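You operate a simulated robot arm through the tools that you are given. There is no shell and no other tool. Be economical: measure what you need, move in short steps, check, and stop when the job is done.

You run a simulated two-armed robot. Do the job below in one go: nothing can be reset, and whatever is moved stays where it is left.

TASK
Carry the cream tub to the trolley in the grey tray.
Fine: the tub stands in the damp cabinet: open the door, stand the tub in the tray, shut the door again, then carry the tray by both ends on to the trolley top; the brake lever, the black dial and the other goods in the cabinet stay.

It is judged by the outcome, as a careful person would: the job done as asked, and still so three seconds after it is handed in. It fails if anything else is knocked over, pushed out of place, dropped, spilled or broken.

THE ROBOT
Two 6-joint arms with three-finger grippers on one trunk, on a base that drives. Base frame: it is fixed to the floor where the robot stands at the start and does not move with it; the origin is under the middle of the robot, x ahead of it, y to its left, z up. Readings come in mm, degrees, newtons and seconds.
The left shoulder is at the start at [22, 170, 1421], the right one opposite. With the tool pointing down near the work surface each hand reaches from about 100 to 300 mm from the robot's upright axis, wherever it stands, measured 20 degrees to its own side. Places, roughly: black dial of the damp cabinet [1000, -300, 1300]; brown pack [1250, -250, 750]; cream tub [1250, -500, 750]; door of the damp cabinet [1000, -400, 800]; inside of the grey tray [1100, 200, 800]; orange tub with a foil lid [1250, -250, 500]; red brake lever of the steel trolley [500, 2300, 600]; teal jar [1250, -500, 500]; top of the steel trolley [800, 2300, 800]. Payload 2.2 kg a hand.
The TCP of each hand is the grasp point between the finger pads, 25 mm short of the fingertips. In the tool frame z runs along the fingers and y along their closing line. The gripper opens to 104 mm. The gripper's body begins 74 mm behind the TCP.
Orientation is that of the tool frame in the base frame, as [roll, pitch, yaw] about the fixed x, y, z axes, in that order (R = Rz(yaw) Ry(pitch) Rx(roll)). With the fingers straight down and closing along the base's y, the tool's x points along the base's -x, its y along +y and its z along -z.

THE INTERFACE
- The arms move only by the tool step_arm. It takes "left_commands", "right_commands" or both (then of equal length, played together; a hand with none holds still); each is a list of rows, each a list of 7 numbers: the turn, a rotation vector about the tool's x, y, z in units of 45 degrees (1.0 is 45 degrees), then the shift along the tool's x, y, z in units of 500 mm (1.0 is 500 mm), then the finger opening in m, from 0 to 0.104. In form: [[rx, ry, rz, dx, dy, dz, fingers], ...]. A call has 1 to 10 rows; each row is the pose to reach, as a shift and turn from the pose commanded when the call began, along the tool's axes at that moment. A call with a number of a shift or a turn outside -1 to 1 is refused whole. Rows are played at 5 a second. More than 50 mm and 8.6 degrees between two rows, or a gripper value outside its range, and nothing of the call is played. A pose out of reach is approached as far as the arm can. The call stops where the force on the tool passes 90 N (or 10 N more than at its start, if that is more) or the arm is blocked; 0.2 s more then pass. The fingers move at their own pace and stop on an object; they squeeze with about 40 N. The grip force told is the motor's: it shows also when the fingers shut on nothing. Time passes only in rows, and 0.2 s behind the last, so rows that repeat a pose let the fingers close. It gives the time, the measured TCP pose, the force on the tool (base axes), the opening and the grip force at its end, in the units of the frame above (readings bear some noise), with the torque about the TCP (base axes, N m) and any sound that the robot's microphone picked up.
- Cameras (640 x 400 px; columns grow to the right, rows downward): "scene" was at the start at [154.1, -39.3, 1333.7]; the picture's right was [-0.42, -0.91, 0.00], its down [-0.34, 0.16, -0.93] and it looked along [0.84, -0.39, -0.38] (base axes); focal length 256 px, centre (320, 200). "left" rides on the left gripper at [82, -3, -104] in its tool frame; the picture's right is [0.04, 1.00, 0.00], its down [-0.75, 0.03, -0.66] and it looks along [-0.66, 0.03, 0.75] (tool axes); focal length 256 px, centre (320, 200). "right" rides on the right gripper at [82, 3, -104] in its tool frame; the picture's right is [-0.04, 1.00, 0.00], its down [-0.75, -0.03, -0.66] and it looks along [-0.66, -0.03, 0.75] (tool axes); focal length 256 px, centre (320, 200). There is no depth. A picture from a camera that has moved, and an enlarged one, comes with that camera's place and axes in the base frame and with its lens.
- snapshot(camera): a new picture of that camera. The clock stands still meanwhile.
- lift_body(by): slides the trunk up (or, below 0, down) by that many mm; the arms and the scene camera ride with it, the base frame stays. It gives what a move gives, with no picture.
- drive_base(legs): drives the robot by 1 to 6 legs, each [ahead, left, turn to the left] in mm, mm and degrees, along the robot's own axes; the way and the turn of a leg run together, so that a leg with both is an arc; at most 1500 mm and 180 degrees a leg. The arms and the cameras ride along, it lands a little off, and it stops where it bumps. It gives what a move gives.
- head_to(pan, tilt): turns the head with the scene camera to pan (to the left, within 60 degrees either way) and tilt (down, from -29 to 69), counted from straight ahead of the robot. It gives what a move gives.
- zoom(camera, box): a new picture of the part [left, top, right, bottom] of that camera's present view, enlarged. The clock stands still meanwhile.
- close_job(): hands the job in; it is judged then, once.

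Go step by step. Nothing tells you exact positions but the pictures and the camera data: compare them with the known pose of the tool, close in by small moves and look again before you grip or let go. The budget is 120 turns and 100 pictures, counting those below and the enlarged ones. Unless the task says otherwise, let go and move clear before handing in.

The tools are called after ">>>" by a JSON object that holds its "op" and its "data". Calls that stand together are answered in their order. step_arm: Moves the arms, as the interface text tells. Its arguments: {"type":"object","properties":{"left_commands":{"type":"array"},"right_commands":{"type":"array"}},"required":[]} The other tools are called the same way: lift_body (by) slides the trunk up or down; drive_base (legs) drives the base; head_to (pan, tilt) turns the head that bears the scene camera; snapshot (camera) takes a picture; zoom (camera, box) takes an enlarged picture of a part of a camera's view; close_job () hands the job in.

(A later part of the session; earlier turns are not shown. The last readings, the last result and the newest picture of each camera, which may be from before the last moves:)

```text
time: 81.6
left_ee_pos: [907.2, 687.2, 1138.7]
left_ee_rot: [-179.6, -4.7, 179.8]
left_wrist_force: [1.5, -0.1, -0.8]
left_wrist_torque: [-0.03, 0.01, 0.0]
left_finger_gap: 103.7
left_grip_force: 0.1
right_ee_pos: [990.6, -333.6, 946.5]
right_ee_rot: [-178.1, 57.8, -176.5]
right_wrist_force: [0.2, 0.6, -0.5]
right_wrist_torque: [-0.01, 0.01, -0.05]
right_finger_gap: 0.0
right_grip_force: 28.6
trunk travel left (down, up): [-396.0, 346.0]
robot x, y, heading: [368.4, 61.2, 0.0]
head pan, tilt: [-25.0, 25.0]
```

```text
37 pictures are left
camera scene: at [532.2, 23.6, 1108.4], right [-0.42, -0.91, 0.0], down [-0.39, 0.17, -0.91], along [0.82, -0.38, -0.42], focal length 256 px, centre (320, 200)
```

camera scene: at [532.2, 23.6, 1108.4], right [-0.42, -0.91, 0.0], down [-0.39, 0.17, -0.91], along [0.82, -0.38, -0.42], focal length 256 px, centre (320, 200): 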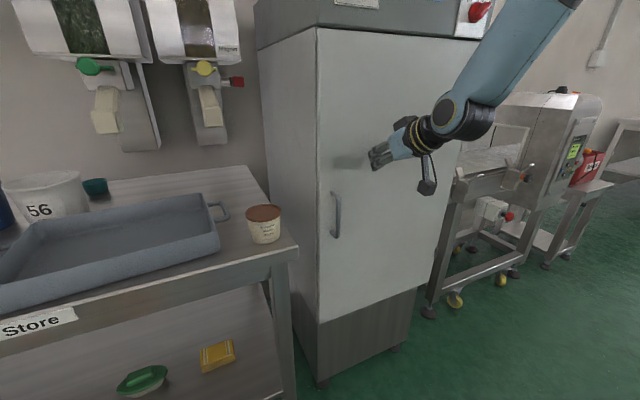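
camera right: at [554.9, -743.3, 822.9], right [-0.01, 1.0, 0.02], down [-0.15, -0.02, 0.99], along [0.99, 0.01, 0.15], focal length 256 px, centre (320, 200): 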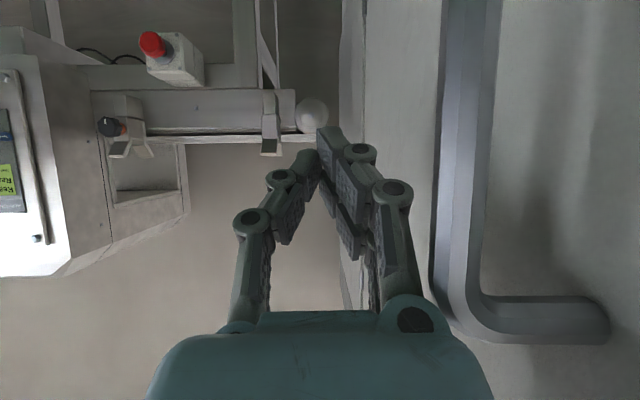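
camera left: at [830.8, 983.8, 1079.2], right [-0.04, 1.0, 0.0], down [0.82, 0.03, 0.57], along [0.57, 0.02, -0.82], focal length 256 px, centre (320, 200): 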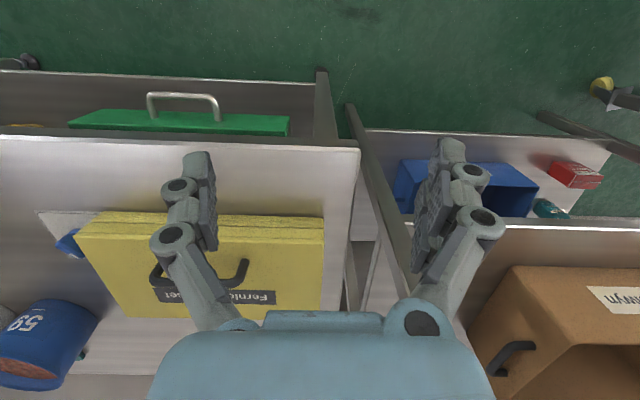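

The door looks shut or nearly; I press on a little and read the display.

>>> {"op": "drive_base", "data": {"legs": [[25, 0, 0]]}}

>>> {"op": "head_to", "data": {"pan": -25, "tilt": 5}}

>>> {"op": "zoom", "data": {"camera": "scene", "box": [240, 20, 520, 200]}}

```text
time: 82.4
left_ee_pos: [923.1, 685.5, 1145.6]
left_ee_rot: [-179.5, -4.1, 179.7]
left_wrist_force: [0.6, -0.8, 0.2]
left_wrist_torque: [0.01, -0.01, -0.01]
left_finger_gap: 104.0
left_grip_force: 0.1
right_ee_pos: [1004.3, -335.0, 949.9]
right_ee_rot: [-178.7, 57.7, -177.0]
right_wrist_force: [-70.4, -2.3, 11.9]
right_wrist_torque: [0.07, -0.74, 0.42]
right_finger_gap: 0.0
right_grip_force: 28.7
trunk travel left (down, up): [-396.0, 346.0]
robot x, y, heading: [396.3, 60.6, 0.3]
head pan, tilt: [-25.0, 25.0]
```

```text
time: 83.2
left_ee_pos: [927.3, 685.2, 1143.8]
left_ee_rot: [-179.7, -4.3, 179.6]
left_wrist_force: [-0.2, -0.3, 0.9]
left_wrist_torque: [0.0, -0.01, -0.04]
left_finger_gap: 104.1
left_grip_force: 0.0
right_ee_pos: [1003.5, -334.9, 946.8]
right_ee_rot: [-178.8, 57.5, -177.2]
right_wrist_force: [-47.4, -0.6, 16.2]
right_wrist_torque: [0.12, -0.81, 0.32]
right_finger_gap: 0.0
right_grip_force: 28.3
trunk travel left (down, up): [-396.0, 346.0]
robot x, y, heading: [400.1, 59.2, 0.0]
head pan, tilt: [-25.0, 5.0]
```

```text
2.22 times, centred on (380, 110) of scene
camera zoom: at [548.1, 23.4, 1142.1], right [-0.42, -0.91, 0.0], down [-0.07, 0.04, -1.0], along [0.91, -0.42, -0.08], focal length 568 px, centre (187, 400)
```

zoom: 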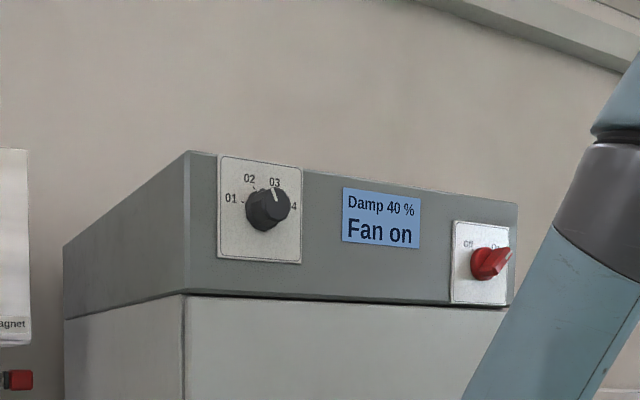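

The door is shut: "Fan on" again and the humidity is rising. I back off and turn the right hand to point straight down for picking the tub from above.

>>> {"op": "drive_base", "data": {"legs": [[-220, 0, 0]]}}

>>> {"op": "step_arm", "data": {"right_commands": [[0, 0.14, 0, 0.02, 0, 0, 0], [0, 0.28, 0, 0.04, 0, 0, 0], [0, 0.42, 0, 0.06, 0, -0.01, 0], [0, 0.56, 0, 0.08, 0, -0.01, 0], [0, 0.7, 0, 0.1, 0, -0.02, 0], [0, 0.85, 0, 0.12, 0, -0.02, 0], [0, 1, 0, 0.138, 0, -0.031, 0]]}}

>>> {"op": "step_arm", "data": {"right_commands": [[0, 0.1, 0, 0.04, 0, 0.03, 0.05], [0, 0.2, 0, 0.08, 0, 0.06, 0.104], [0, 0.285, 0, 0.124, 0, 0.095, 0.104]]}}

```text
time: 84.9
left_ee_pos: [707.7, 685.8, 1140.9]
left_ee_rot: [-179.6, -4.5, 179.7]
left_wrist_force: [-0.6, -0.6, -0.5]
left_wrist_torque: [0.01, -0.03, 0.03]
left_finger_gap: 104.0
left_grip_force: 0.2
right_ee_pos: [789.0, -335.6, 944.4]
right_ee_rot: [-178.7, 57.3, -176.8]
right_wrist_force: [-0.1, -0.8, 0.7]
right_wrist_torque: [-0.01, -0.03, -0.04]
right_finger_gap: 0.0
right_grip_force: 28.3
trunk travel left (down, up): [-396.0, 346.0]
robot x, y, heading: [178.0, 60.7, 0.6]
head pan, tilt: [-25.0, 5.0]
```

```text
time: 86.5
left_ee_pos: [708.5, 685.4, 1140.7]
left_ee_rot: [-179.6, -4.6, 179.7]
left_wrist_force: [-0.4, -0.3, -0.2]
left_wrist_torque: [0.03, -0.01, 0.02]
left_finger_gap: 104.0
left_grip_force: 0.0
right_ee_pos: [705.5, -370.6, 902.8]
right_ee_rot: [-179.4, 12.3, -177.9]
right_wrist_force: [0.4, 0.5, -0.5]
right_wrist_torque: [-0.01, 0.04, 0.01]
right_finger_gap: 0.0
right_grip_force: 28.3
right hand out of reach, approached as far as the arm can: row 2, 3, 4, 5, 6, 7
trunk travel left (down, up): [-396.0, 346.0]
robot x, y, heading: [175.0, 61.0, 0.5]
head pan, tilt: [-25.0, 5.0]
```

```text
time: 87.3
left_ee_pos: [708.4, 685.1, 1141.2]
left_ee_rot: [-179.7, -4.7, 179.8]
left_wrist_force: [0.6, 0.2, -1.0]
left_wrist_torque: [0.01, -0.02, 0.01]
left_finger_gap: 104.2
left_grip_force: 0.2
right_ee_pos: [651.3, -379.5, 842.5]
right_ee_rot: [-179.5, -0.5, -178.0]
right_wrist_force: [0.0, 0.6, 0.2]
right_wrist_torque: [0.04, 0.04, 0.02]
right_finger_gap: 98.9
right_grip_force: 0.0
right hand out of reach, approached as far as the arm can: row 2, 3
trunk travel left (down, up): [-396.0, 346.0]
robot x, y, heading: [177.4, 58.8, 0.5]
head pan, tilt: [-25.0, 5.0]
```

The right hand points down at (651, −380, 842). I raise the trunk and drive the hand over the tub.

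>>> {"op": "lift_body", "data": {"by": 80}}

>>> {"op": "drive_base", "data": {"legs": [[0, 312, -0.4], [340, 0, 0]]}}

>>> {"op": "snapshot", "data": {"camera": "right"}}

>>> {"op": "head_to", "data": {"pan": -15, "tilt": 30}}

>>> {"op": "snapshot", "data": {"camera": "scene"}}

```text
time: 88.5
left_ee_pos: [705.2, 684.6, 1234.7]
left_ee_rot: [-179.7, -3.2, 179.7]
left_wrist_force: [0.0, -0.4, 0.2]
left_wrist_torque: [0.0, 0.06, 0.02]
left_finger_gap: 103.9
left_grip_force: 0.0
right_ee_pos: [650.2, -379.9, 932.6]
right_ee_rot: [-179.4, 0.5, -177.9]
right_wrist_force: [-0.4, -1.0, 0.1]
right_wrist_torque: [-0.05, -0.01, 0.02]
right_finger_gap: 104.0
right_grip_force: 0.0
trunk travel left (down, up): [-476.0, 266.0]
robot x, y, heading: [175.0, 56.2, 0.3]
head pan, tilt: [-25.0, 5.0]
```

```text
time: 92.4
left_ee_pos: [1041.5, 992.0, 1233.6]
left_ee_rot: [-179.7, -3.1, 179.4]
left_wrist_force: [0.0, 0.2, -1.3]
left_wrist_torque: [0.02, 0.03, 0.02]
left_finger_gap: 104.2
left_grip_force: 0.1
right_ee_pos: [982.9, -72.1, 932.1]
right_ee_rot: [-179.5, 0.5, -178.2]
right_wrist_force: [0.7, 0.7, -0.2]
right_wrist_torque: [0.0, 0.06, 0.03]
right_finger_gap: 103.8
right_grip_force: 0.0
trunk travel left (down, up): [-476.0, 266.0]
robot x, y, heading: [510.5, 366.2, 0.2]
head pan, tilt: [-25.0, 5.0]
```

```text
35 pictures are left
camera right: at [900.1, -69.9, 1035.0], right [0.01, 1.0, -0.01], down [0.75, 0.0, 0.66], along [0.66, -0.01, -0.75], focal length 256 px, centre (320, 200)
```

right: 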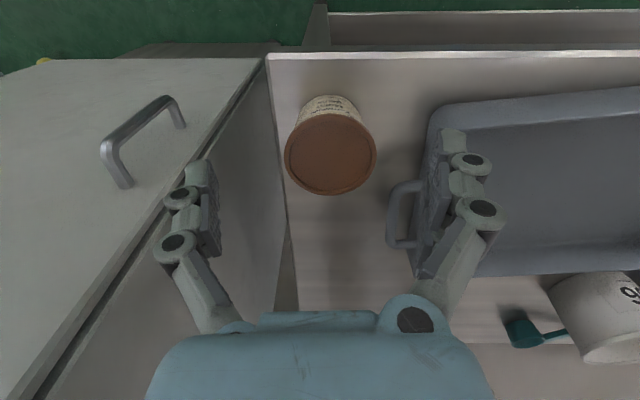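

```text
time: 93.3
left_ee_pos: [1041.1, 991.8, 1234.3]
left_ee_rot: [-179.7, -3.1, 179.5]
left_wrist_force: [0.5, 0.6, -1.1]
left_wrist_torque: [-0.01, 0.03, -0.01]
left_finger_gap: 104.1
left_grip_force: 0.0
right_ee_pos: [982.1, -73.4, 931.5]
right_ee_rot: [-179.4, 0.4, -178.1]
right_wrist_force: [-0.1, -0.4, 0.0]
right_wrist_torque: [-0.02, -0.04, -0.02]
right_finger_gap: 104.2
right_grip_force: 0.1
trunk travel left (down, up): [-476.0, 266.0]
robot x, y, heading: [510.0, 367.5, 0.3]
head pan, tilt: [-15.0, 30.0]
```

```text
34 pictures are left
camera scene: at [669.9, 346.1, 1182.8], right [-0.25, -0.97, 0.0], down [-0.48, 0.13, -0.87], along [0.84, -0.22, -0.5], focal length 256 px, centre (320, 200)
```

scene: 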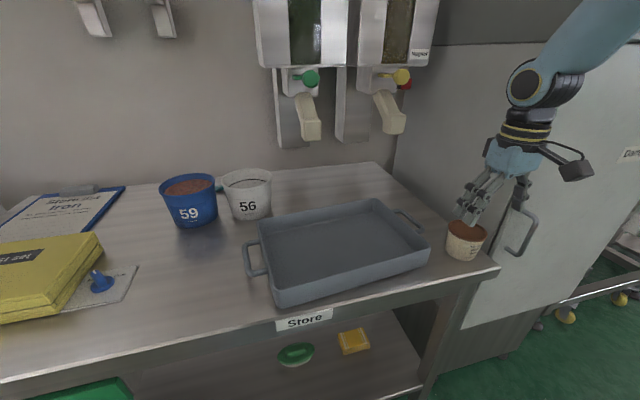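

The tub's centre is at about (1013, −65). I align above it and check before going down.

>>> {"op": "drive_base", "data": {"legs": [[31, 8, -0.2]]}}

>>> {"op": "lift_body", "data": {"by": -45}}

>>> {"op": "snapshot", "data": {"camera": "right"}}

>>> {"op": "zoom", "data": {"camera": "scene", "box": [400, 100, 600, 280]}}

```text
time: 94.1
left_ee_pos: [1074.8, 999.1, 1233.4]
left_ee_rot: [-179.7, -3.2, 179.2]
left_wrist_force: [0.5, 0.0, -0.3]
left_wrist_torque: [0.0, 0.01, 0.04]
left_finger_gap: 104.3
left_grip_force: 0.0
right_ee_pos: [1013.7, -65.6, 931.5]
right_ee_rot: [-179.4, 0.4, -178.5]
right_wrist_force: [1.3, -1.0, 0.0]
right_wrist_torque: [0.02, 0.0, 0.03]
right_finger_gap: 103.9
right_grip_force: 0.1
trunk travel left (down, up): [-476.0, 266.0]
robot x, y, heading: [538.5, 376.1, 0.1]
head pan, tilt: [-15.0, 30.0]
```

```text
time: 95.0
left_ee_pos: [1074.4, 1000.2, 1188.1]
left_ee_rot: [-179.6, -3.3, 179.2]
left_wrist_force: [-0.3, 0.1, -0.1]
left_wrist_torque: [-0.02, 0.01, 0.01]
left_finger_gap: 104.1
left_grip_force: 0.1
right_ee_pos: [1012.4, -65.3, 887.7]
right_ee_rot: [-179.4, 0.6, -178.4]
right_wrist_force: [-1.0, 0.8, 1.2]
right_wrist_torque: [0.01, 0.01, -0.01]
right_finger_gap: 104.3
right_grip_force: 0.0
trunk travel left (down, up): [-431.0, 311.0]
robot x, y, heading: [539.1, 376.6, 0.1]
head pan, tilt: [-15.0, 30.0]
```

```text
33 pictures are left
camera right: at [928.3, -63.3, 990.8], right [0.01, 1.0, -0.01], down [0.75, 0.0, 0.66], along [0.66, -0.02, -0.75], focal length 256 px, centre (320, 200)
```

right: 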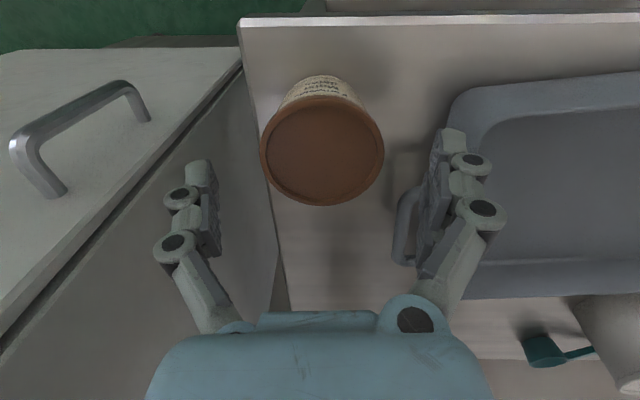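

```text
2.22 times, centred on (500, 190) of scene
camera zoom: at [701.1, 353.3, 1136.8], right [-0.26, -0.97, 0.0], down [-0.48, 0.13, -0.87], along [0.84, -0.22, -0.5], focal length 568 px, centre (-80, 222)
```

zoom: 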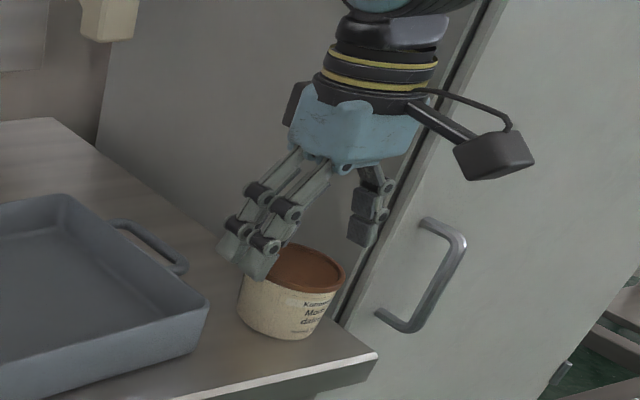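

Well centred. I go down 50 mm and close on the tub.

>>> {"op": "lift_body", "data": {"by": -50}}

>>> {"op": "step_arm", "data": {"right_commands": [[0, 0, 0, 0.006, 0, 0, 0.09], [0, 0, 0, 0.006, 0, 0, 0.07], [0, 0, 0, 0.006, 0, 0, 0.045], [0, 0, 0, 0.006, 0, 0, 0.045], [0, 0, 0, 0.006, 0, 0, 0.045]]}}

>>> {"op": "zoom", "data": {"camera": "scene", "box": [400, 100, 600, 280]}}

```text
time: 95.9
left_ee_pos: [1078.2, 1000.8, 1131.6]
left_ee_rot: [-179.6, -4.4, 179.3]
left_wrist_force: [0.1, -0.4, -0.5]
left_wrist_torque: [0.03, -0.02, 0.01]
left_finger_gap: 104.1
left_grip_force: 0.1
right_ee_pos: [1012.1, -65.6, 837.8]
right_ee_rot: [-179.3, 0.6, -178.4]
right_wrist_force: [0.1, -0.1, 0.3]
right_wrist_torque: [0.01, -0.03, 0.0]
right_finger_gap: 104.0
right_grip_force: 0.1
trunk travel left (down, up): [-381.0, 361.0]
robot x, y, heading: [542.0, 376.4, 0.1]
head pan, tilt: [-15.0, 30.0]
```

```text
time: 97.1
left_ee_pos: [1078.8, 1001.4, 1131.6]
left_ee_rot: [-179.5, -4.3, 179.4]
left_wrist_force: [0.0, 0.3, 0.3]
left_wrist_torque: [-0.01, 0.05, 0.0]
left_finger_gap: 103.9
left_grip_force: 0.0
right_ee_pos: [1009.2, -65.9, 836.7]
right_ee_rot: [-179.3, 0.5, -178.3]
right_wrist_force: [-1.0, -0.1, 0.4]
right_wrist_torque: [-0.01, 0.0, -0.02]
right_finger_gap: 79.3
right_grip_force: 40.1
trunk travel left (down, up): [-381.0, 361.0]
robot x, y, heading: [543.2, 379.0, 0.1]
head pan, tilt: [-15.0, 30.0]
```

```text
2.22 times, centred on (500, 190) of scene
camera zoom: at [703.4, 353.3, 1085.2], right [-0.26, -0.97, 0.0], down [-0.48, 0.13, -0.87], along [0.84, -0.22, -0.5], focal length 568 px, centre (-80, 222)
```

zoom: 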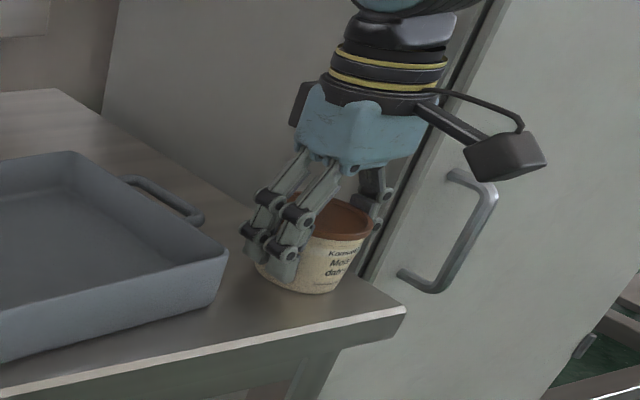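

Gripped. I lift 85 mm and carry it over the tray's middle, about (1081, 198).

>>> {"op": "lift_body", "data": {"by": 85}}

>>> {"op": "drive_base", "data": {"legs": [[72, 262, 0]]}}

>>> {"op": "snapshot", "data": {"camera": "right"}}

>>> {"op": "snapshot", "data": {"camera": "scene"}}

```text
time: 98.3
left_ee_pos: [1072.9, 998.9, 1228.9]
left_ee_rot: [-179.6, -2.8, 179.2]
left_wrist_force: [0.4, 0.3, -0.3]
left_wrist_torque: [0.04, 0.01, 0.01]
left_finger_gap: 103.9
left_grip_force: 0.0
right_ee_pos: [1009.3, -66.1, 921.3]
right_ee_rot: [-179.5, 0.6, -178.4]
right_wrist_force: [0.6, 0.0, -2.3]
right_wrist_torque: [0.0, 0.01, 0.02]
right_finger_gap: 79.1
right_grip_force: 40.1
trunk travel left (down, up): [-466.0, 276.0]
robot x, y, heading: [541.1, 376.8, 0.2]
head pan, tilt: [-15.0, 30.0]
```

```text
time: 99.5
left_ee_pos: [1095.4, 1043.9, 1234.4]
left_ee_rot: [-177.9, -3.9, 177.3]
left_wrist_force: [-17.2, -42.4, 7.9]
left_wrist_torque: [1.29, -0.73, 0.53]
left_finger_gap: 87.0
left_grip_force: 0.1
right_ee_pos: [1021.9, -2.8, 920.6]
right_ee_rot: [-179.9, 0.7, -178.9]
right_wrist_force: [-0.5, -0.1, -1.6]
right_wrist_torque: [0.03, -0.04, 0.01]
right_finger_gap: 79.3
right_grip_force: 40.8
trunk travel left (down, up): [-466.0, 276.0]
robot x, y, heading: [562.4, 449.3, -0.3]
head pan, tilt: [-15.0, 30.0]
stopped in leg 1: the force on the tool passed its limit at 106 N (the readings are from after the stop); the commanded pose is now the measured one
```

```text
30 pictures are left
camera right: at [937.9, 0.2, 1023.8], right [0.02, 1.0, 0.0], down [0.75, -0.01, 0.67], along [0.67, -0.02, -0.75], focal length 256 px, centre (320, 200)
```

right: 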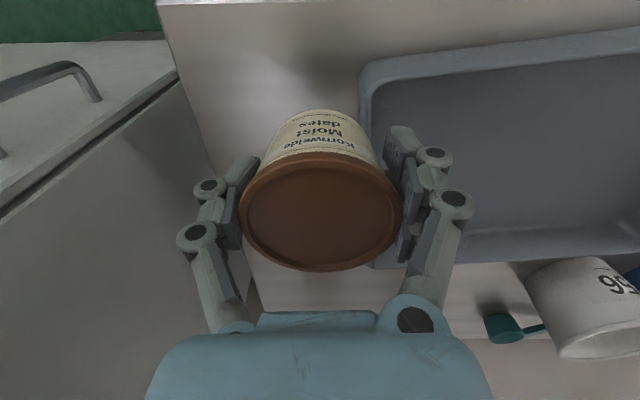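

```text
29 pictures are left
camera scene: at [716.1, 418.0, 1173.0], right [-0.27, -0.96, -0.01], down [-0.48, 0.14, -0.87], along [0.84, -0.23, -0.5], focal length 256 px, centre (320, 200)
```

scene: 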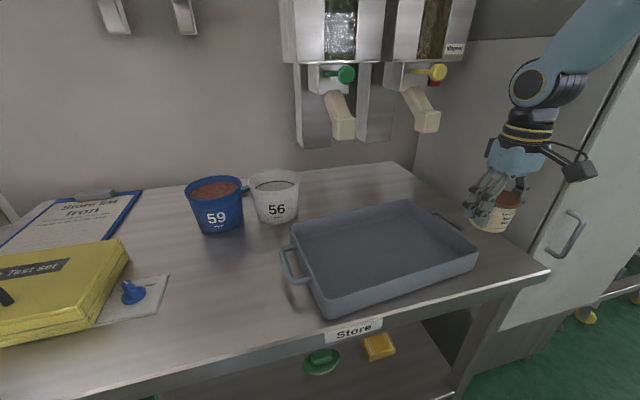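

The left hand touched something on its left. I ease back right and look with the left camera.

>>> {"op": "drive_base", "data": {"legs": [[0, -60, 0]]}}

>>> {"op": "snapshot", "data": {"camera": "left"}}

>>> {"op": "head_to", "data": {"pan": 35, "tilt": 5}}

>>> {"op": "snapshot", "data": {"camera": "scene"}}

```text
time: 100.4
left_ee_pos: [1097.2, 995.7, 1228.0]
left_ee_rot: [-178.1, -4.0, 177.7]
left_wrist_force: [-0.5, -0.8, -0.3]
left_wrist_torque: [0.05, 0.01, 0.01]
left_finger_gap: 104.0
left_grip_force: 0.0
right_ee_pos: [1028.7, -55.1, 920.9]
right_ee_rot: [-179.3, 0.6, -178.7]
right_wrist_force: [1.1, -0.7, -0.4]
right_wrist_torque: [0.03, 0.02, 0.0]
right_finger_gap: 79.0
right_grip_force: 39.9
trunk travel left (down, up): [-466.0, 276.0]
robot x, y, heading: [560.0, 390.6, 0.1]
head pan, tilt: [-15.0, 30.0]
```

```text
28 pictures are left
camera left: at [1022.9, 997.9, 1337.4], right [0.0, 1.0, -0.03], down [0.8, 0.02, 0.6], along [0.6, -0.02, -0.8], focal length 256 px, centre (320, 200)
```

left: 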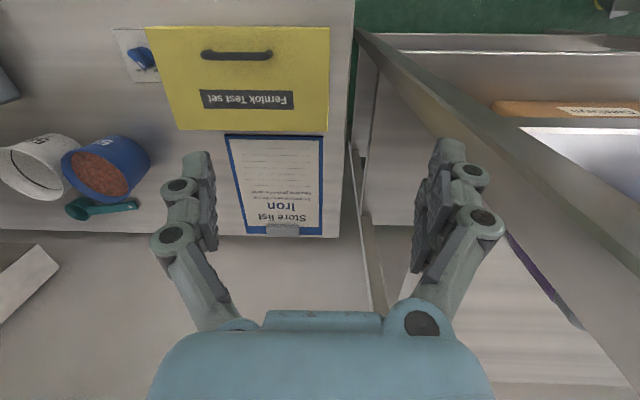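

```text
time: 101.6
left_ee_pos: [1096.4, 996.8, 1227.0]
left_ee_rot: [-177.8, -4.0, 177.8]
left_wrist_force: [0.1, 0.7, 0.5]
left_wrist_torque: [0.02, -0.02, 0.01]
left_finger_gap: 104.1
left_grip_force: 0.1
right_ee_pos: [1027.6, -55.6, 921.3]
right_ee_rot: [-179.4, 0.5, -178.7]
right_wrist_force: [-0.6, 0.4, -1.5]
right_wrist_torque: [-0.04, 0.02, 0.0]
right_finger_gap: 79.4
right_grip_force: 40.0
trunk travel left (down, up): [-466.0, 276.0]
robot x, y, heading: [556.5, 389.3, -0.2]
head pan, tilt: [35.0, 5.0]
```

```text
27 pictures are left
camera scene: at [709.4, 441.9, 1212.8], right [0.57, -0.82, 0.0], down [-0.07, -0.05, -1.0], along [0.82, 0.57, -0.09], focal length 256 px, centre (320, 200)
```

scene: 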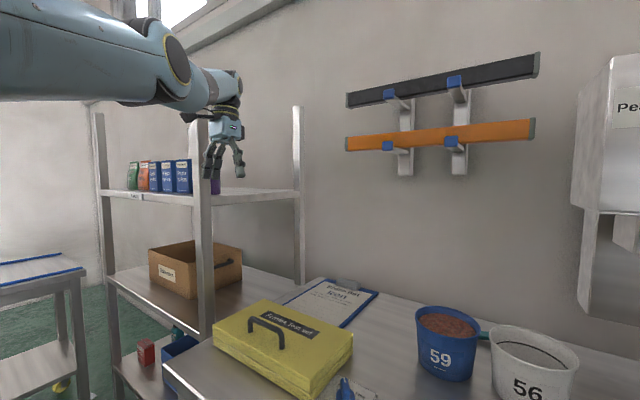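

The left hand had touched a fixed rack post; the rack's goods are still in place. I bring the left arm inward and lower, away from the rack.

>>> {"op": "step_arm", "data": {"left_commands": [[0, 0, 0, 0, -0.087, 0.043, 0.104], [0, 0, 0, 0, -0.174, 0.086, 0.104], [0, 0, 0, 0, -0.261, 0.129, 0.104], [0, 0, 0, 0, -0.348, 0.172, 0.104], [0, 0, 0, 0, -0.435, 0.215, 0.104], [0, 0, 0, 0, -0.522, 0.258, 0.104], [0, 0, 0, 0, -0.609, 0.301, 0.104], [0, 0, 0, 0, -0.696, 0.344, 0.104], [0, 0, 0, 0, -0.783, 0.387, 0.104], [0, 0, 0, 0, -0.87, 0.43, 0.104]]}}

>>> {"op": "head_to", "data": {"pan": 0, "tilt": 30}}

>>> {"op": "snapshot", "data": {"camera": "scene"}}

```text
time: 103.8
left_ee_pos: [1171.2, 561.4, 968.0]
left_ee_rot: [-177.9, -4.1, 177.9]
left_wrist_force: [-0.2, -0.1, -0.1]
left_wrist_torque: [0.03, 0.02, -0.04]
left_finger_gap: 103.9
left_grip_force: 0.0
left hand out of reach, approached as far as the arm can: row 1, 2, 3, 4, 5, 6, 7, 8, 9, 10
right_ee_pos: [1027.1, -55.7, 921.8]
right_ee_rot: [-179.4, 0.5, -178.7]
right_wrist_force: [0.6, -0.2, -1.3]
right_wrist_torque: [-0.03, 0.03, 0.0]
right_finger_gap: 79.5
right_grip_force: 40.2
trunk travel left (down, up): [-466.0, 276.0]
robot x, y, heading: [562.3, 390.2, -0.2]
head pan, tilt: [35.0, 5.0]
```

```text
time: 104.8
left_ee_pos: [1171.9, 561.0, 966.9]
left_ee_rot: [-177.9, -4.1, 177.9]
left_wrist_force: [-1.0, 0.8, 0.1]
left_wrist_torque: [0.02, -0.02, 0.03]
left_finger_gap: 104.2
left_grip_force: 0.1
right_ee_pos: [1026.8, -55.0, 921.6]
right_ee_rot: [-179.3, 0.6, -178.7]
right_wrist_force: [-0.1, 0.0, -1.5]
right_wrist_torque: [0.0, 0.0, -0.02]
right_finger_gap: 79.2
right_grip_force: 40.5
trunk travel left (down, up): [-466.0, 276.0]
robot x, y, heading: [565.4, 388.9, -0.2]
head pan, tilt: [0.0, 30.0]
```

```text
26 pictures are left
camera scene: at [724.4, 389.2, 1172.5], right [0.0, -1.0, 0.0], down [-0.5, 0.0, -0.87], along [0.87, 0.0, -0.5], focal length 256 px, centre (320, 200)
```

scene: 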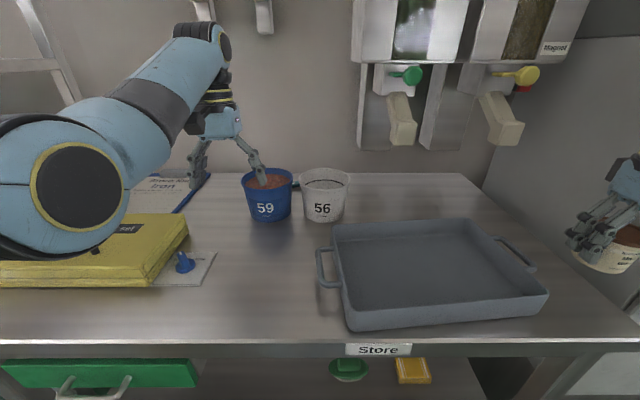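

The left hand stays at z≈967 above the things there. I drive left, then forward, to bring the tub over the tray, and will lower with the arm only.

>>> {"op": "drive_base", "data": {"legs": [[0, 250, 0], [52, 0, 0]]}}

>>> {"op": "snapshot", "data": {"camera": "right"}}

```text
time: 107.2
left_ee_pos: [1230.0, 807.2, 965.2]
left_ee_rot: [-177.9, -4.3, 177.5]
left_wrist_force: [1.0, -0.1, -0.5]
left_wrist_torque: [-0.02, 0.04, -0.02]
left_finger_gap: 103.7
left_grip_force: 0.0
right_ee_pos: [1080.0, 190.8, 921.3]
right_ee_rot: [-179.4, 0.4, -179.1]
right_wrist_force: [0.7, -1.0, -1.9]
right_wrist_torque: [0.03, 0.11, 0.02]
right_finger_gap: 79.0
right_grip_force: 40.8
trunk travel left (down, up): [-466.0, 276.0]
robot x, y, heading: [616.3, 637.7, -1.0]
head pan, tilt: [0.0, 30.0]
```

```text
25 pictures are left
camera right: at [996.5, 194.5, 1024.3], right [0.03, 1.0, -0.01], down [0.75, -0.01, 0.66], along [0.66, -0.02, -0.75], focal length 256 px, centre (320, 200)
```

right: 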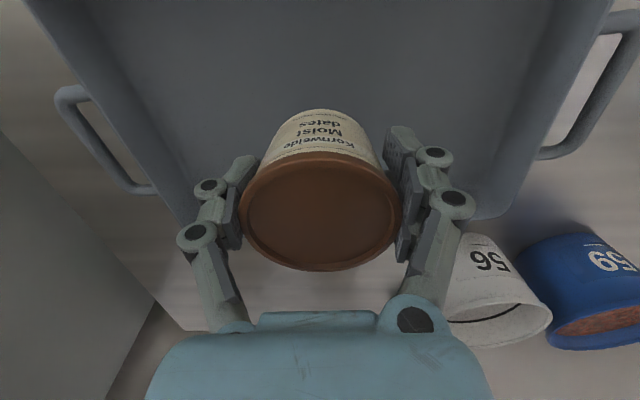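

The tub is centred over the tray. I lower it 72 mm with the arm.

>>> {"op": "step_arm", "data": {"right_commands": [[0, 0, 0, 0, 0, 0.05, 0.045], [0, 0, 0, 0, 0, 0.1, 0.045], [0, 0, 0, 0, 0, 0.13, 0.045], [0, 0, 0, 0, 0, 0.144, 0.045], [0, 0, 0, 0, 0, 0.144, 0.045]]}}

>>> {"op": "head_to", "data": {"pan": -40, "tilt": 30}}

>>> {"op": "snapshot", "data": {"camera": "scene"}}

```text
time: 108.4
left_ee_pos: [1227.5, 806.5, 967.1]
left_ee_rot: [-177.9, -4.1, 177.4]
left_wrist_force: [-0.1, 0.2, -0.1]
left_wrist_torque: [0.0, -0.02, 0.02]
left_finger_gap: 103.8
left_grip_force: 0.0
right_ee_pos: [1068.4, 179.9, 858.7]
right_ee_rot: [-179.5, 0.6, -179.2]
right_wrist_force: [0.7, 0.2, -1.4]
right_wrist_torque: [-0.02, 0.01, 0.01]
right_finger_gap: 79.4
right_grip_force: 40.0
right hand out of reach, approached as far as the arm can: row 1, 2, 3, 4, 5
trunk travel left (down, up): [-466.0, 276.0]
robot x, y, heading: [617.4, 639.5, -0.4]
head pan, tilt: [0.0, 30.0]
```

```text
time: 109.5
left_ee_pos: [1227.0, 807.2, 966.9]
left_ee_rot: [-177.8, -4.2, 177.5]
left_wrist_force: [0.4, 0.6, -0.4]
left_wrist_torque: [0.0, -0.02, 0.01]
left_finger_gap: 104.1
left_grip_force: 0.0
right_ee_pos: [1068.5, 180.5, 860.9]
right_ee_rot: [-179.5, 0.7, -179.1]
right_wrist_force: [-0.1, 0.0, -2.2]
right_wrist_torque: [0.0, -0.01, 0.0]
right_finger_gap: 78.9
right_grip_force: 39.4
trunk travel left (down, up): [-466.0, 276.0]
robot x, y, heading: [617.3, 635.9, -0.8]
head pan, tilt: [-40.0, 30.0]
```

```text
24 pictures are left
camera scene: at [756.6, 579.6, 1172.5], right [-0.65, -0.76, 0.0], down [-0.38, 0.33, -0.87], along [0.66, -0.56, -0.5], focal length 256 px, centre (320, 200)
```

scene: 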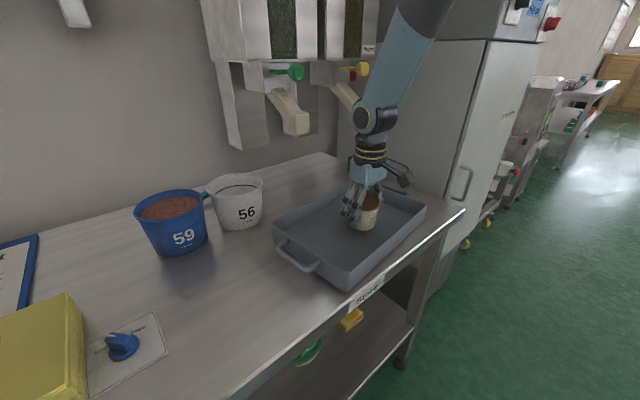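

About 18 mm to go; the trunk can lower that little with the left hand still clear. I go down in small bits watching the force.

>>> {"op": "lift_body", "data": {"by": -14}}

>>> {"op": "lift_body", "data": {"by": -4}}

>>> {"op": "lift_body", "data": {"by": -2}}

>>> {"op": "zoom", "data": {"camera": "scene", "box": [290, 160, 450, 260]}}

```text
time: 110.1
left_ee_pos: [1228.4, 806.2, 952.1]
left_ee_rot: [-177.9, -4.0, 177.3]
left_wrist_force: [0.2, -0.2, -0.1]
left_wrist_torque: [-0.01, 0.0, 0.02]
left_finger_gap: 104.1
left_grip_force: 0.1
right_ee_pos: [1067.0, 180.2, 845.3]
right_ee_rot: [-179.4, 0.6, -179.3]
right_wrist_force: [-0.1, -0.2, -1.8]
right_wrist_torque: [0.01, 0.01, -0.02]
right_finger_gap: 79.1
right_grip_force: 39.7
trunk travel left (down, up): [-452.0, 290.0]
robot x, y, heading: [616.9, 638.8, -0.5]
head pan, tilt: [-40.0, 30.0]
```

```text
time: 110.6
left_ee_pos: [1226.9, 807.3, 949.2]
left_ee_rot: [-177.9, -3.9, 177.3]
left_wrist_force: [0.4, 1.0, 0.0]
left_wrist_torque: [0.01, 0.02, 0.01]
left_finger_gap: 103.9
left_grip_force: 0.0
right_ee_pos: [1067.5, 180.4, 841.9]
right_ee_rot: [-179.4, 0.8, -179.2]
right_wrist_force: [-1.2, -3.1, 18.2]
right_wrist_torque: [-0.08, 0.4, -0.01]
right_finger_gap: 79.1
right_grip_force: 39.9
trunk travel left (down, up): [-448.0, 294.0]
robot x, y, heading: [614.0, 640.1, -0.7]
head pan, tilt: [-40.0, 30.0]
```

```text
time: 111.1
left_ee_pos: [1225.8, 807.7, 948.4]
left_ee_rot: [-177.8, -3.9, 177.3]
left_wrist_force: [0.2, -0.1, 0.7]
left_wrist_torque: [0.01, 0.0, -0.02]
left_finger_gap: 103.8
left_grip_force: 0.0
right_ee_pos: [1067.1, 180.2, 843.0]
right_ee_rot: [-179.2, 0.9, -179.2]
right_wrist_force: [-1.0, -8.3, 41.4]
right_wrist_torque: [-0.08, 0.52, 0.04]
right_finger_gap: 79.5
right_grip_force: 39.9
trunk travel left (down, up): [-446.0, 296.0]
robot x, y, heading: [619.0, 637.7, -0.9]
head pan, tilt: [-40.0, 30.0]
```

```text
4.00 times, centred on (370, 210) of scene
camera zoom: at [754.6, 581.1, 1152.8], right [-0.65, -0.76, 0.0], down [-0.38, 0.32, -0.87], along [0.66, -0.56, -0.5], focal length 1022 px, centre (120, 160)
```

zoom: 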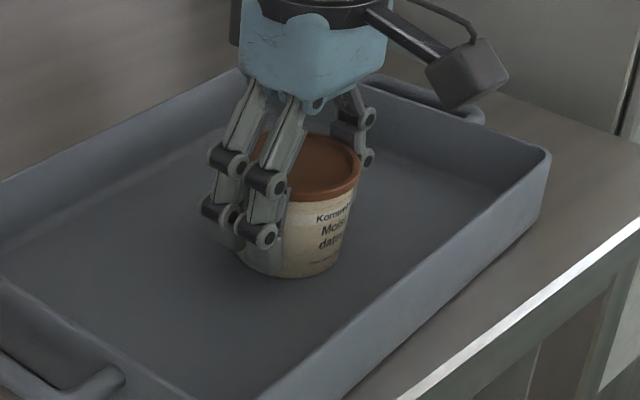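

The tub rests firmly on the tray floor. I ease up 3 mm, open and rise clear.

>>> {"op": "lift_body", "data": {"by": 3}}

>>> {"op": "step_arm", "data": {"right_commands": [[0, 0, 0, 0, 0, 0, 0.09], [0, 0, 0, 0, 0, 0, 0.104], [0, 0, 0, 0, 0, 0, 0.104]]}}

>>> {"op": "lift_body", "data": {"by": 110}}

>>> {"op": "snapshot", "data": {"camera": "scene"}}

```text
time: 111.6
left_ee_pos: [1227.1, 808.2, 950.4]
left_ee_rot: [-177.8, -4.0, 177.4]
left_wrist_force: [0.7, 0.8, -0.7]
left_wrist_torque: [0.0, -0.02, -0.01]
left_finger_gap: 104.1
left_grip_force: 0.0
right_ee_pos: [1067.7, 180.5, 843.1]
right_ee_rot: [-179.4, 0.6, -179.2]
right_wrist_force: [4.0, -5.3, 21.5]
right_wrist_torque: [-0.06, -0.37, -0.11]
right_finger_gap: 79.4
right_grip_force: 39.6
trunk travel left (down, up): [-449.0, 293.0]
robot x, y, heading: [615.0, 641.1, -0.7]
head pan, tilt: [-40.0, 30.0]
```

```text
time: 112.4
left_ee_pos: [1228.3, 806.5, 949.1]
left_ee_rot: [-178.0, -4.1, 177.5]
left_wrist_force: [-0.3, 0.9, -0.2]
left_wrist_torque: [0.0, 0.01, 0.0]
left_finger_gap: 103.8
left_grip_force: 0.0
right_ee_pos: [1067.4, 179.4, 842.0]
right_ee_rot: [-179.4, 0.5, -179.3]
right_wrist_force: [-0.4, 0.4, -0.9]
right_wrist_torque: [0.0, -0.01, 0.01]
right_finger_gap: 103.9
right_grip_force: 0.1
trunk travel left (down, up): [-449.0, 293.0]
robot x, y, heading: [617.8, 639.3, -0.7]
head pan, tilt: [-40.0, 30.0]
```

```text
time: 113.9
left_ee_pos: [1228.3, 806.9, 1058.7]
left_ee_rot: [-177.9, -3.9, 177.4]
left_wrist_force: [0.7, 0.4, -0.6]
left_wrist_torque: [-0.05, -0.01, -0.01]
left_finger_gap: 103.9
left_grip_force: 0.1
right_ee_pos: [1069.2, 179.4, 961.0]
right_ee_rot: [-179.4, 1.6, -179.1]
right_wrist_force: [-0.5, 0.7, -0.4]
right_wrist_torque: [-0.01, -0.03, -0.02]
right_finger_gap: 104.2
right_grip_force: 0.0
trunk travel left (down, up): [-559.0, 183.0]
robot x, y, heading: [620.6, 638.2, -0.4]
head pan, tilt: [-40.0, 30.0]
```

```text
22 pictures are left
camera scene: at [755.0, 579.6, 1266.7], right [-0.65, -0.76, 0.0], down [-0.38, 0.33, -0.87], along [0.66, -0.56, -0.5], focal length 256 px, centre (320, 200)
```

scene: 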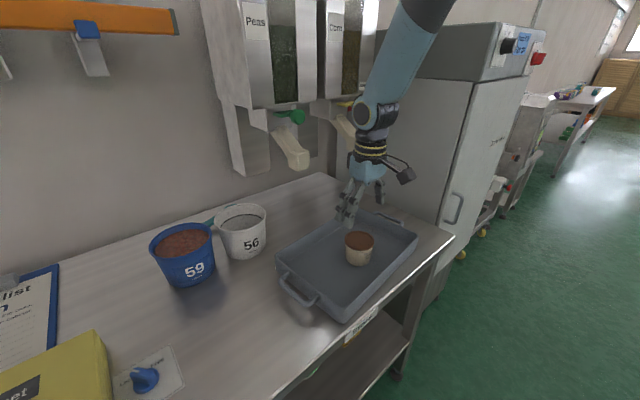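

The tub stands upright in the tray. I back off a little and bring the right hand into the mirrored position of the left, ready for the tray handles.

>>> {"op": "drive_base", "data": {"legs": [[-150, 0, 0]]}}

>>> {"op": "step_arm", "data": {"right_commands": [[0, 0, 0, -0.045, 0.076, 0, 0.104], [0, 0, 0, -0.09, 0.152, 0, 0.104], [0, 0, 0, -0.135, 0.228, 0, 0.104], [0, 0, 0, -0.18, 0.304, 0, 0.104], [0, 0, 0, -0.225, 0.38, 0, 0.104], [0, 0, 0, -0.27, 0.456, 0, 0.104], [0, 0, 0, -0.312, 0.532, 0, 0.104]]}}

```text
time: 115.2
left_ee_pos: [1075.5, 807.2, 1060.7]
left_ee_rot: [-177.9, -3.9, 177.3]
left_wrist_force: [-1.0, -0.3, 0.0]
left_wrist_torque: [0.0, -0.05, -0.03]
left_finger_gap: 104.1
left_grip_force: 0.0
right_ee_pos: [915.9, 181.4, 962.2]
right_ee_rot: [-179.3, 1.7, -179.2]
right_wrist_force: [-0.3, -0.6, 0.2]
right_wrist_torque: [-0.02, -0.04, 0.05]
right_finger_gap: 104.2
right_grip_force: 0.0
trunk travel left (down, up): [-559.0, 183.0]
robot x, y, heading: [463.1, 642.9, -0.6]
head pan, tilt: [-40.0, 30.0]
```

```text
time: 116.8
left_ee_pos: [1075.2, 808.1, 1060.3]
left_ee_rot: [-177.9, -4.0, 177.3]
left_wrist_force: [-0.6, 0.9, -0.1]
left_wrist_torque: [0.02, -0.02, 0.02]
left_finger_gap: 104.1
left_grip_force: 0.0
right_ee_pos: [879.8, 210.5, 944.2]
right_ee_rot: [-179.5, 1.9, -179.2]
right_wrist_force: [-0.7, 0.4, -0.8]
right_wrist_torque: [-0.03, 0.0, 0.01]
right_finger_gap: 104.0
right_grip_force: 0.1
right hand out of reach, approached as far as the arm can: row 1, 2, 3, 4, 5, 6, 7
trunk travel left (down, up): [-559.0, 183.0]
robot x, y, heading: [462.2, 637.7, -0.6]
head pan, tilt: [-40.0, 30.0]
```

The right arm reaches that far only when higher up relative to the shoulder. I command it higher, to mirror the left hand's reachable place.

>>> {"op": "step_arm", "data": {"right_commands": [[0, 0, 0, 0.03, -0.03, -0.06, 0.104], [0, 0, 0, 0.06, -0.06, -0.12, 0.104], [0, 0, 0, 0.09, -0.09, -0.18, 0.104], [0, 0, 0, 0.118, -0.126, -0.25, 0.104], [0, 0, 0, 0.118, -0.126, -0.25, 0.104]]}}

>>> {"op": "head_to", "data": {"pan": -20, "tilt": 35}}

>>> {"op": "snapshot", "data": {"camera": "scene"}}

```text
time: 118.0
left_ee_pos: [1076.6, 809.3, 1058.3]
left_ee_rot: [-177.9, -4.0, 177.4]
left_wrist_force: [0.6, 0.0, -0.2]
left_wrist_torque: [-0.02, 0.03, 0.0]
left_finger_gap: 104.0
left_grip_force: 0.0
right_ee_pos: [822.9, 151.3, 1064.4]
right_ee_rot: [-179.3, 1.6, -179.1]
right_wrist_force: [0.8, 0.8, 0.4]
right_wrist_torque: [-0.03, 0.07, 0.0]
right_finger_gap: 104.2
right_grip_force: 0.0
trunk travel left (down, up): [-559.0, 183.0]
robot x, y, heading: [461.2, 639.7, -0.7]
head pan, tilt: [-40.0, 30.0]
```

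```text
time: 118.9
left_ee_pos: [1076.0, 808.2, 1060.2]
left_ee_rot: [-177.9, -4.0, 177.2]
left_wrist_force: [0.1, 0.8, -0.4]
left_wrist_torque: [-0.03, 0.01, 0.0]
left_finger_gap: 104.0
left_grip_force: 0.1
right_ee_pos: [820.2, 148.9, 1064.1]
right_ee_rot: [-179.4, 1.6, -179.2]
right_wrist_force: [0.0, -1.3, 0.4]
right_wrist_torque: [-0.02, -0.01, 0.0]
right_finger_gap: 103.8
right_grip_force: 0.1
trunk travel left (down, up): [-559.0, 183.0]
robot x, y, heading: [464.6, 636.0, -0.4]
head pan, tilt: [-20.0, 35.0]
```

```text
21 pictures are left
camera scene: at [616.2, 608.9, 1259.1], right [-0.35, -0.94, 0.0], down [-0.54, 0.2, -0.82], along [0.77, -0.29, -0.57], focal length 256 px, centre (320, 200)
```

scene: 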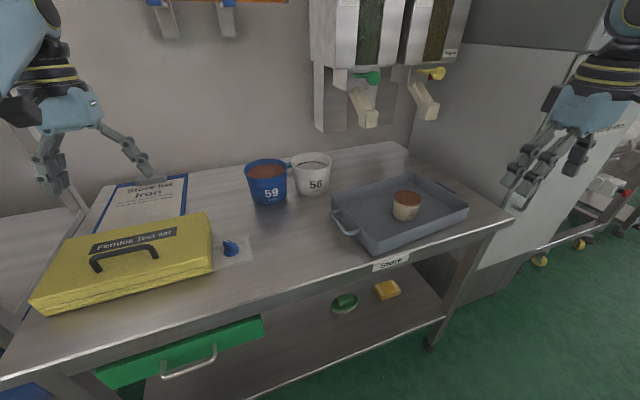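

Commands count from the reached pose, so it is simply a matter of moving on: I bring the right hand to the mirrored place.

>>> {"op": "step_arm", "data": {"right_commands": [[0, 0, 0, -0.06, 0.074, 0, 0.104], [0, 0, 0, -0.12, 0.148, 0, 0.104], [0, 0, 0, -0.18, 0.222, 0, 0.104], [0, 0, 0, -0.24, 0.296, 0, 0.104], [0, 0, 0, -0.305, 0.37, 0, 0.104], [0, 0, 0, -0.37, 0.444, 0, 0.104], [0, 0, 0, -0.43, 0.52, 0, 0.104], [0, 0, 0, -0.494, 0.59, 0, 0.104]]}}

```text
time: 120.7
left_ee_pos: [1076.0, 807.8, 1059.6]
left_ee_rot: [-177.9, -4.0, 177.3]
left_wrist_force: [0.9, -0.9, 0.0]
left_wrist_torque: [0.0, -0.01, -0.02]
left_finger_gap: 104.0
left_grip_force: 0.1
right_ee_pos: [894.0, 243.3, 1089.0]
right_ee_rot: [-179.4, 1.8, -179.2]
right_wrist_force: [-0.1, 0.5, 1.0]
right_wrist_torque: [-0.02, 0.04, -0.01]
right_finger_gap: 103.8
right_grip_force: 0.1
right hand out of reach, approached as far as the arm can: row 3, 4, 5, 6, 7, 8
trunk travel left (down, up): [-559.0, 183.0]
robot x, y, heading: [460.6, 640.6, -0.7]
head pan, tilt: [-20.0, 35.0]
```

The right arm stalls going inward; I test whether turning the hand clockwise along with the arm's direction relieves its wrist.

>>> {"op": "step_arm", "data": {"right_commands": [[0, 0, 0.15, 0, 0, 0.02, 0.104], [0, 0, 0.3, 0, 0, 0.04, 0.104], [0, 0, 0.45, 0, 0, 0.05, 0.104], [0, 0, 0.6, 0, 0, 0.05, 0.104], [0, 0, 0.6, -0.07, 0.05, 0.05, 0.104], [0, 0, 0.6, -0.14, 0.1, 0.05, 0.104], [0, 0, 0.6, -0.21, 0.15, 0.05, 0.104], [0, 0, 0.6, -0.28, 0.2, 0.05, 0.104]]}}

```text
time: 122.5
left_ee_pos: [1077.5, 809.2, 1060.0]
left_ee_rot: [-177.9, -4.0, 177.2]
left_wrist_force: [0.5, -0.1, -0.6]
left_wrist_torque: [-0.03, 0.01, 0.0]
left_finger_gap: 103.9
left_grip_force: 0.0
right_ee_pos: [911.4, 223.4, 1074.8]
right_ee_rot: [179.7, 1.8, 153.7]
right_wrist_force: [-0.4, 0.7, 0.1]
right_wrist_torque: [0.03, 0.0, 0.02]
right_finger_gap: 104.3
right_grip_force: 0.2
right hand out of reach, approached as far as the arm can: row 2, 3, 4, 5, 6, 7, 8
trunk travel left (down, up): [-559.0, 183.0]
robot x, y, heading: [460.5, 642.0, -0.9]
head pan, tilt: [-20.0, 35.0]
```

Position still stalls, so the arm may be caught in a poor posture. I lift the right hand high and out (as the left one was) before coming inward.

>>> {"op": "step_arm", "data": {"right_commands": [[0, 0, -0.075, -0.041, -0.032, -0.06, 0.104], [0, 0, -0.15, -0.081, -0.064, -0.121, 0.104], [0, 0, -0.225, -0.122, -0.096, -0.181, 0.104], [0, 0, -0.3, -0.162, -0.128, -0.242, 0.104], [0, 0, -0.375, -0.203, -0.16, -0.302, 0.104], [0, 0, -0.45, -0.244, -0.192, -0.363, 0.104], [0, 0, -0.525, -0.284, -0.224, -0.423, 0.104], [0, 0, -0.6, -0.325, -0.256, -0.484, 0.104]]}}

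>>> {"op": "step_arm", "data": {"right_commands": [[0, 0, 0, 0, 0.087, 0.04, 0.104], [0, 0, 0, 0, 0.174, 0.08, 0.104], [0, 0, 0, 0, 0.261, 0.12, 0.104], [0, 0, 0, 0, 0.348, 0.16, 0.104], [0, 0, 0, 0, 0.435, 0.2, 0.104], [0, 0, 0, 0, 0.522, 0.25, 0.104], [0, 0, 0, 0, 0.609, 0.29, 0.104], [0, 0, 0, 0, 0.696, 0.34, 0.104], [0, 0, 0, 0, 0.76, 0.39, 0.104], [0, 0, 0, 0, 0.8, 0.43, 0.104]]}}

>>> {"op": "head_to", "data": {"pan": -35, "tilt": 25}}

>>> {"op": "snapshot", "data": {"camera": "scene"}}

```text
time: 124.3
left_ee_pos: [1076.2, 806.9, 1059.5]
left_ee_rot: [-177.8, -4.1, 177.3]
left_wrist_force: [0.9, 0.0, 0.3]
left_wrist_torque: [0.02, 0.02, 0.01]
left_finger_gap: 104.1
left_grip_force: 0.0
right_ee_pos: [989.3, 42.6, 1323.9]
right_ee_rot: [-179.4, 1.5, -179.1]
right_wrist_force: [0.2, -0.4, -0.3]
right_wrist_torque: [-0.01, 0.01, 0.01]
right_finger_gap: 104.2
right_grip_force: 0.1
trunk travel left (down, up): [-559.0, 183.0]
robot x, y, heading: [462.4, 639.5, -0.6]
head pan, tilt: [-20.0, 35.0]
```

```text
refused: row 6 steps farther than a row can; nothing moved
```

```text
time: 125.0
left_ee_pos: [1076.2, 807.8, 1059.9]
left_ee_rot: [-177.8, -4.0, 177.4]
left_wrist_force: [0.0, -0.1, 0.8]
left_wrist_torque: [0.0, -0.01, -0.01]
left_finger_gap: 104.0
left_grip_force: 0.0
right_ee_pos: [989.0, 41.7, 1325.1]
right_ee_rot: [-179.4, 1.7, -179.3]
right_wrist_force: [0.0, 0.2, 0.7]
right_wrist_torque: [-0.01, -0.03, -0.02]
right_finger_gap: 103.8
right_grip_force: 0.1
trunk travel left (down, up): [-559.0, 183.0]
robot x, y, heading: [464.6, 640.4, -0.5]
head pan, tilt: [-35.0, 25.0]
```

```text
20 pictures are left
camera scene: at [608.7, 586.5, 1274.8], right [-0.58, -0.81, 0.0], down [-0.34, 0.25, -0.91], along [0.74, -0.53, -0.42], focal length 256 px, centre (320, 200)
```

scene: 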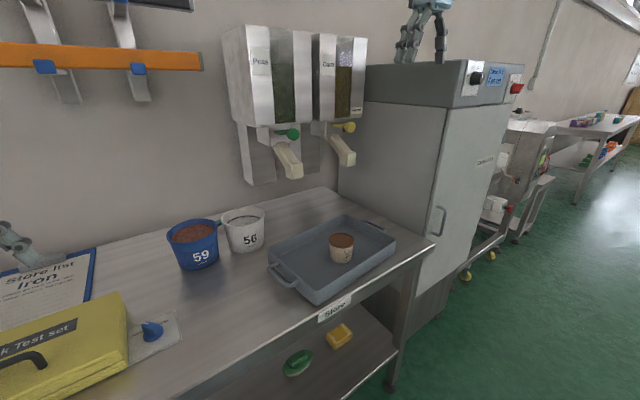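

The high pose was reached. Now I come inward and down in allowed steps.

>>> {"op": "step_arm", "data": {"right_commands": [[0, 0, 0, -0.01, 0.08, 0.04, 0.104], [0, 0, 0, -0.02, 0.16, 0.08, 0.104], [0, 0, 0, -0.03, 0.24, 0.12, 0.104], [0, 0, 0, -0.04, 0.32, 0.16, 0.104], [0, 0, 0, -0.06, 0.4, 0.2, 0.104], [0, 0, 0, -0.08, 0.48, 0.24, 0.104], [0, 0, 0, -0.1, 0.56, 0.28, 0.104], [0, 0, 0, -0.12, 0.64, 0.32, 0.104], [0, 0, 0, -0.14, 0.72, 0.36, 0.104], [0, 0, 0, -0.16, 0.8, 0.4, 0.104]]}}

```text
time: 127.2
left_ee_pos: [1076.4, 806.5, 1061.3]
left_ee_rot: [-178.0, -4.0, 177.3]
left_wrist_force: [0.3, -0.3, -0.1]
left_wrist_torque: [-0.05, 0.0, -0.03]
left_finger_gap: 104.0
left_grip_force: 0.0
right_ee_pos: [897.9, 243.7, 1133.5]
right_ee_rot: [-179.5, 2.0, -179.1]
right_wrist_force: [-0.2, -0.1, -0.3]
right_wrist_torque: [-0.04, -0.01, -0.01]
right_finger_gap: 103.8
right_grip_force: 0.1
right hand out of reach, approached as far as the arm can: row 2, 3, 4, 5, 6, 7, 8, 9, 10
trunk travel left (down, up): [-559.0, 183.0]
robot x, y, heading: [466.6, 644.3, -0.7]
head pan, tilt: [-35.0, 25.0]
```

The right hand can't pass inward of about 29° out; so I'll stand obliquely instead and let the left hand reach across. I test the left hand's inward reach with both hands turned 20° clockwise.

>>> {"op": "step_arm", "data": {"left_commands": [[0, 0, 0.07, 0.01, -0.075, 0, 0.104], [0, 0, 0.15, 0.02, -0.15, 0, 0.104], [0, 0, 0.22, 0.03, -0.225, 0, 0.104], [0, 0, 0.3, 0.04, -0.3, 0, 0.104], [0, 0, 0.37, 0.05, -0.375, 0, 0.104], [0, 0, 0.44, 0.06, -0.446, 0, 0.104], [0, 0, 0.44, 0.06, -0.446, 0, 0.104]], "right_commands": [[0, 0, 0.07, 0, -0.005, 0.02, 0.104], [0, 0, 0.15, 0, -0.01, 0.04, 0.104], [0, 0, 0.22, 0, -0.015, 0.06, 0.104], [0, 0, 0.3, 0, -0.02, 0.08, 0.104], [0, 0, 0.37, 0, -0.03, 0.1, 0.104], [0, 0, 0.44, 0, -0.03, 0.12, 0.104], [0, 0, 0.44, 0, -0.03, 0.12, 0.104]]}}

```text
time: 128.8
left_ee_pos: [1070.4, 605.5, 1063.2]
left_ee_rot: [-176.5, -3.1, 157.7]
left_wrist_force: [0.5, 0.8, 0.3]
left_wrist_torque: [-0.05, 0.0, 0.02]
left_finger_gap: 103.9
left_grip_force: 0.1
left hand out of reach, approached as far as the arm can: row 5, 6, 7
right_ee_pos: [907.6, 223.6, 1076.2]
right_ee_rot: [-180.0, 1.7, 160.9]
right_wrist_force: [-0.3, 1.3, 0.1]
right_wrist_torque: [0.0, 0.01, -0.03]
right_finger_gap: 104.0
right_grip_force: 0.1
trunk travel left (down, up): [-559.0, 183.0]
robot x, y, heading: [466.4, 645.2, -0.7]
head pan, tilt: [-35.0, 25.0]
```

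Very near what is needed: the hands are 415 mm apart on a line turned 23°. I drive to stand obliquely (heading ≈27.5°) so that the hands come over the tray handles.

>>> {"op": "drive_base", "data": {"legs": [[-200, 0, 0], [0, -490, 0], [0, 0, 28.2], [217, -116, 0]]}}

>>> {"op": "snapshot", "data": {"camera": "left"}}

>>> {"op": "snapshot", "data": {"camera": "right"}}

```text
time: 135.8
left_ee_pos: [1056.9, 420.7, 1063.0]
left_ee_rot: [-176.7, -3.2, -172.9]
left_wrist_force: [-0.2, 0.2, -0.6]
left_wrist_torque: [0.02, -0.02, 0.01]
left_finger_gap: 104.0
left_grip_force: 0.0
right_ee_pos: [1103.0, 7.2, 1074.4]
right_ee_rot: [179.9, 1.7, -169.6]
right_wrist_force: [-0.3, -0.9, 1.0]
right_wrist_torque: [0.0, 0.03, -0.02]
right_finger_gap: 104.2
right_grip_force: 0.0
trunk travel left (down, up): [-559.0, 183.0]
robot x, y, heading: [508.0, 152.4, 28.8]
head pan, tilt: [-35.0, 25.0]
```

```text
19 pictures are left
camera left: at [980.0, 412.4, 1171.4], right [-0.17, 0.98, -0.06], down [0.77, 0.17, 0.61], along [0.61, 0.06, -0.79], focal length 256 px, centre (320, 200)
```

left: 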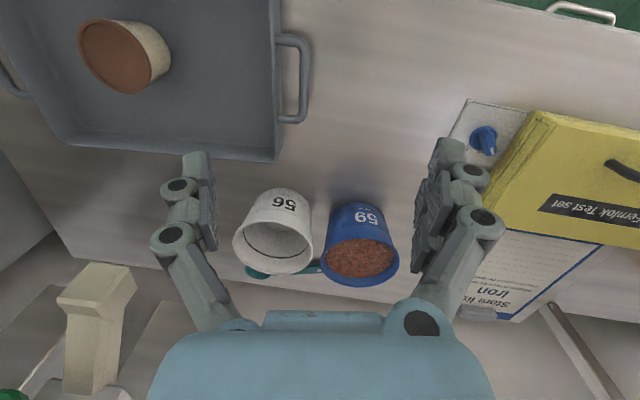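

```text
18 pictures are left
camera right: at [1018.7, -4.3, 1177.2], right [-0.14, 0.99, 0.0], down [0.73, 0.1, 0.68], along [0.67, 0.1, -0.73], focal length 256 px, centre (320, 200)
```

right: 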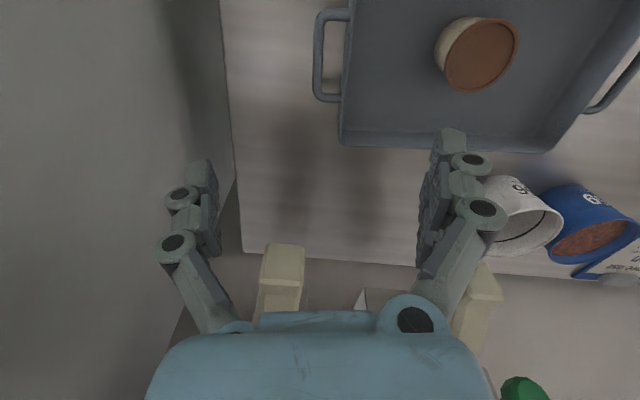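

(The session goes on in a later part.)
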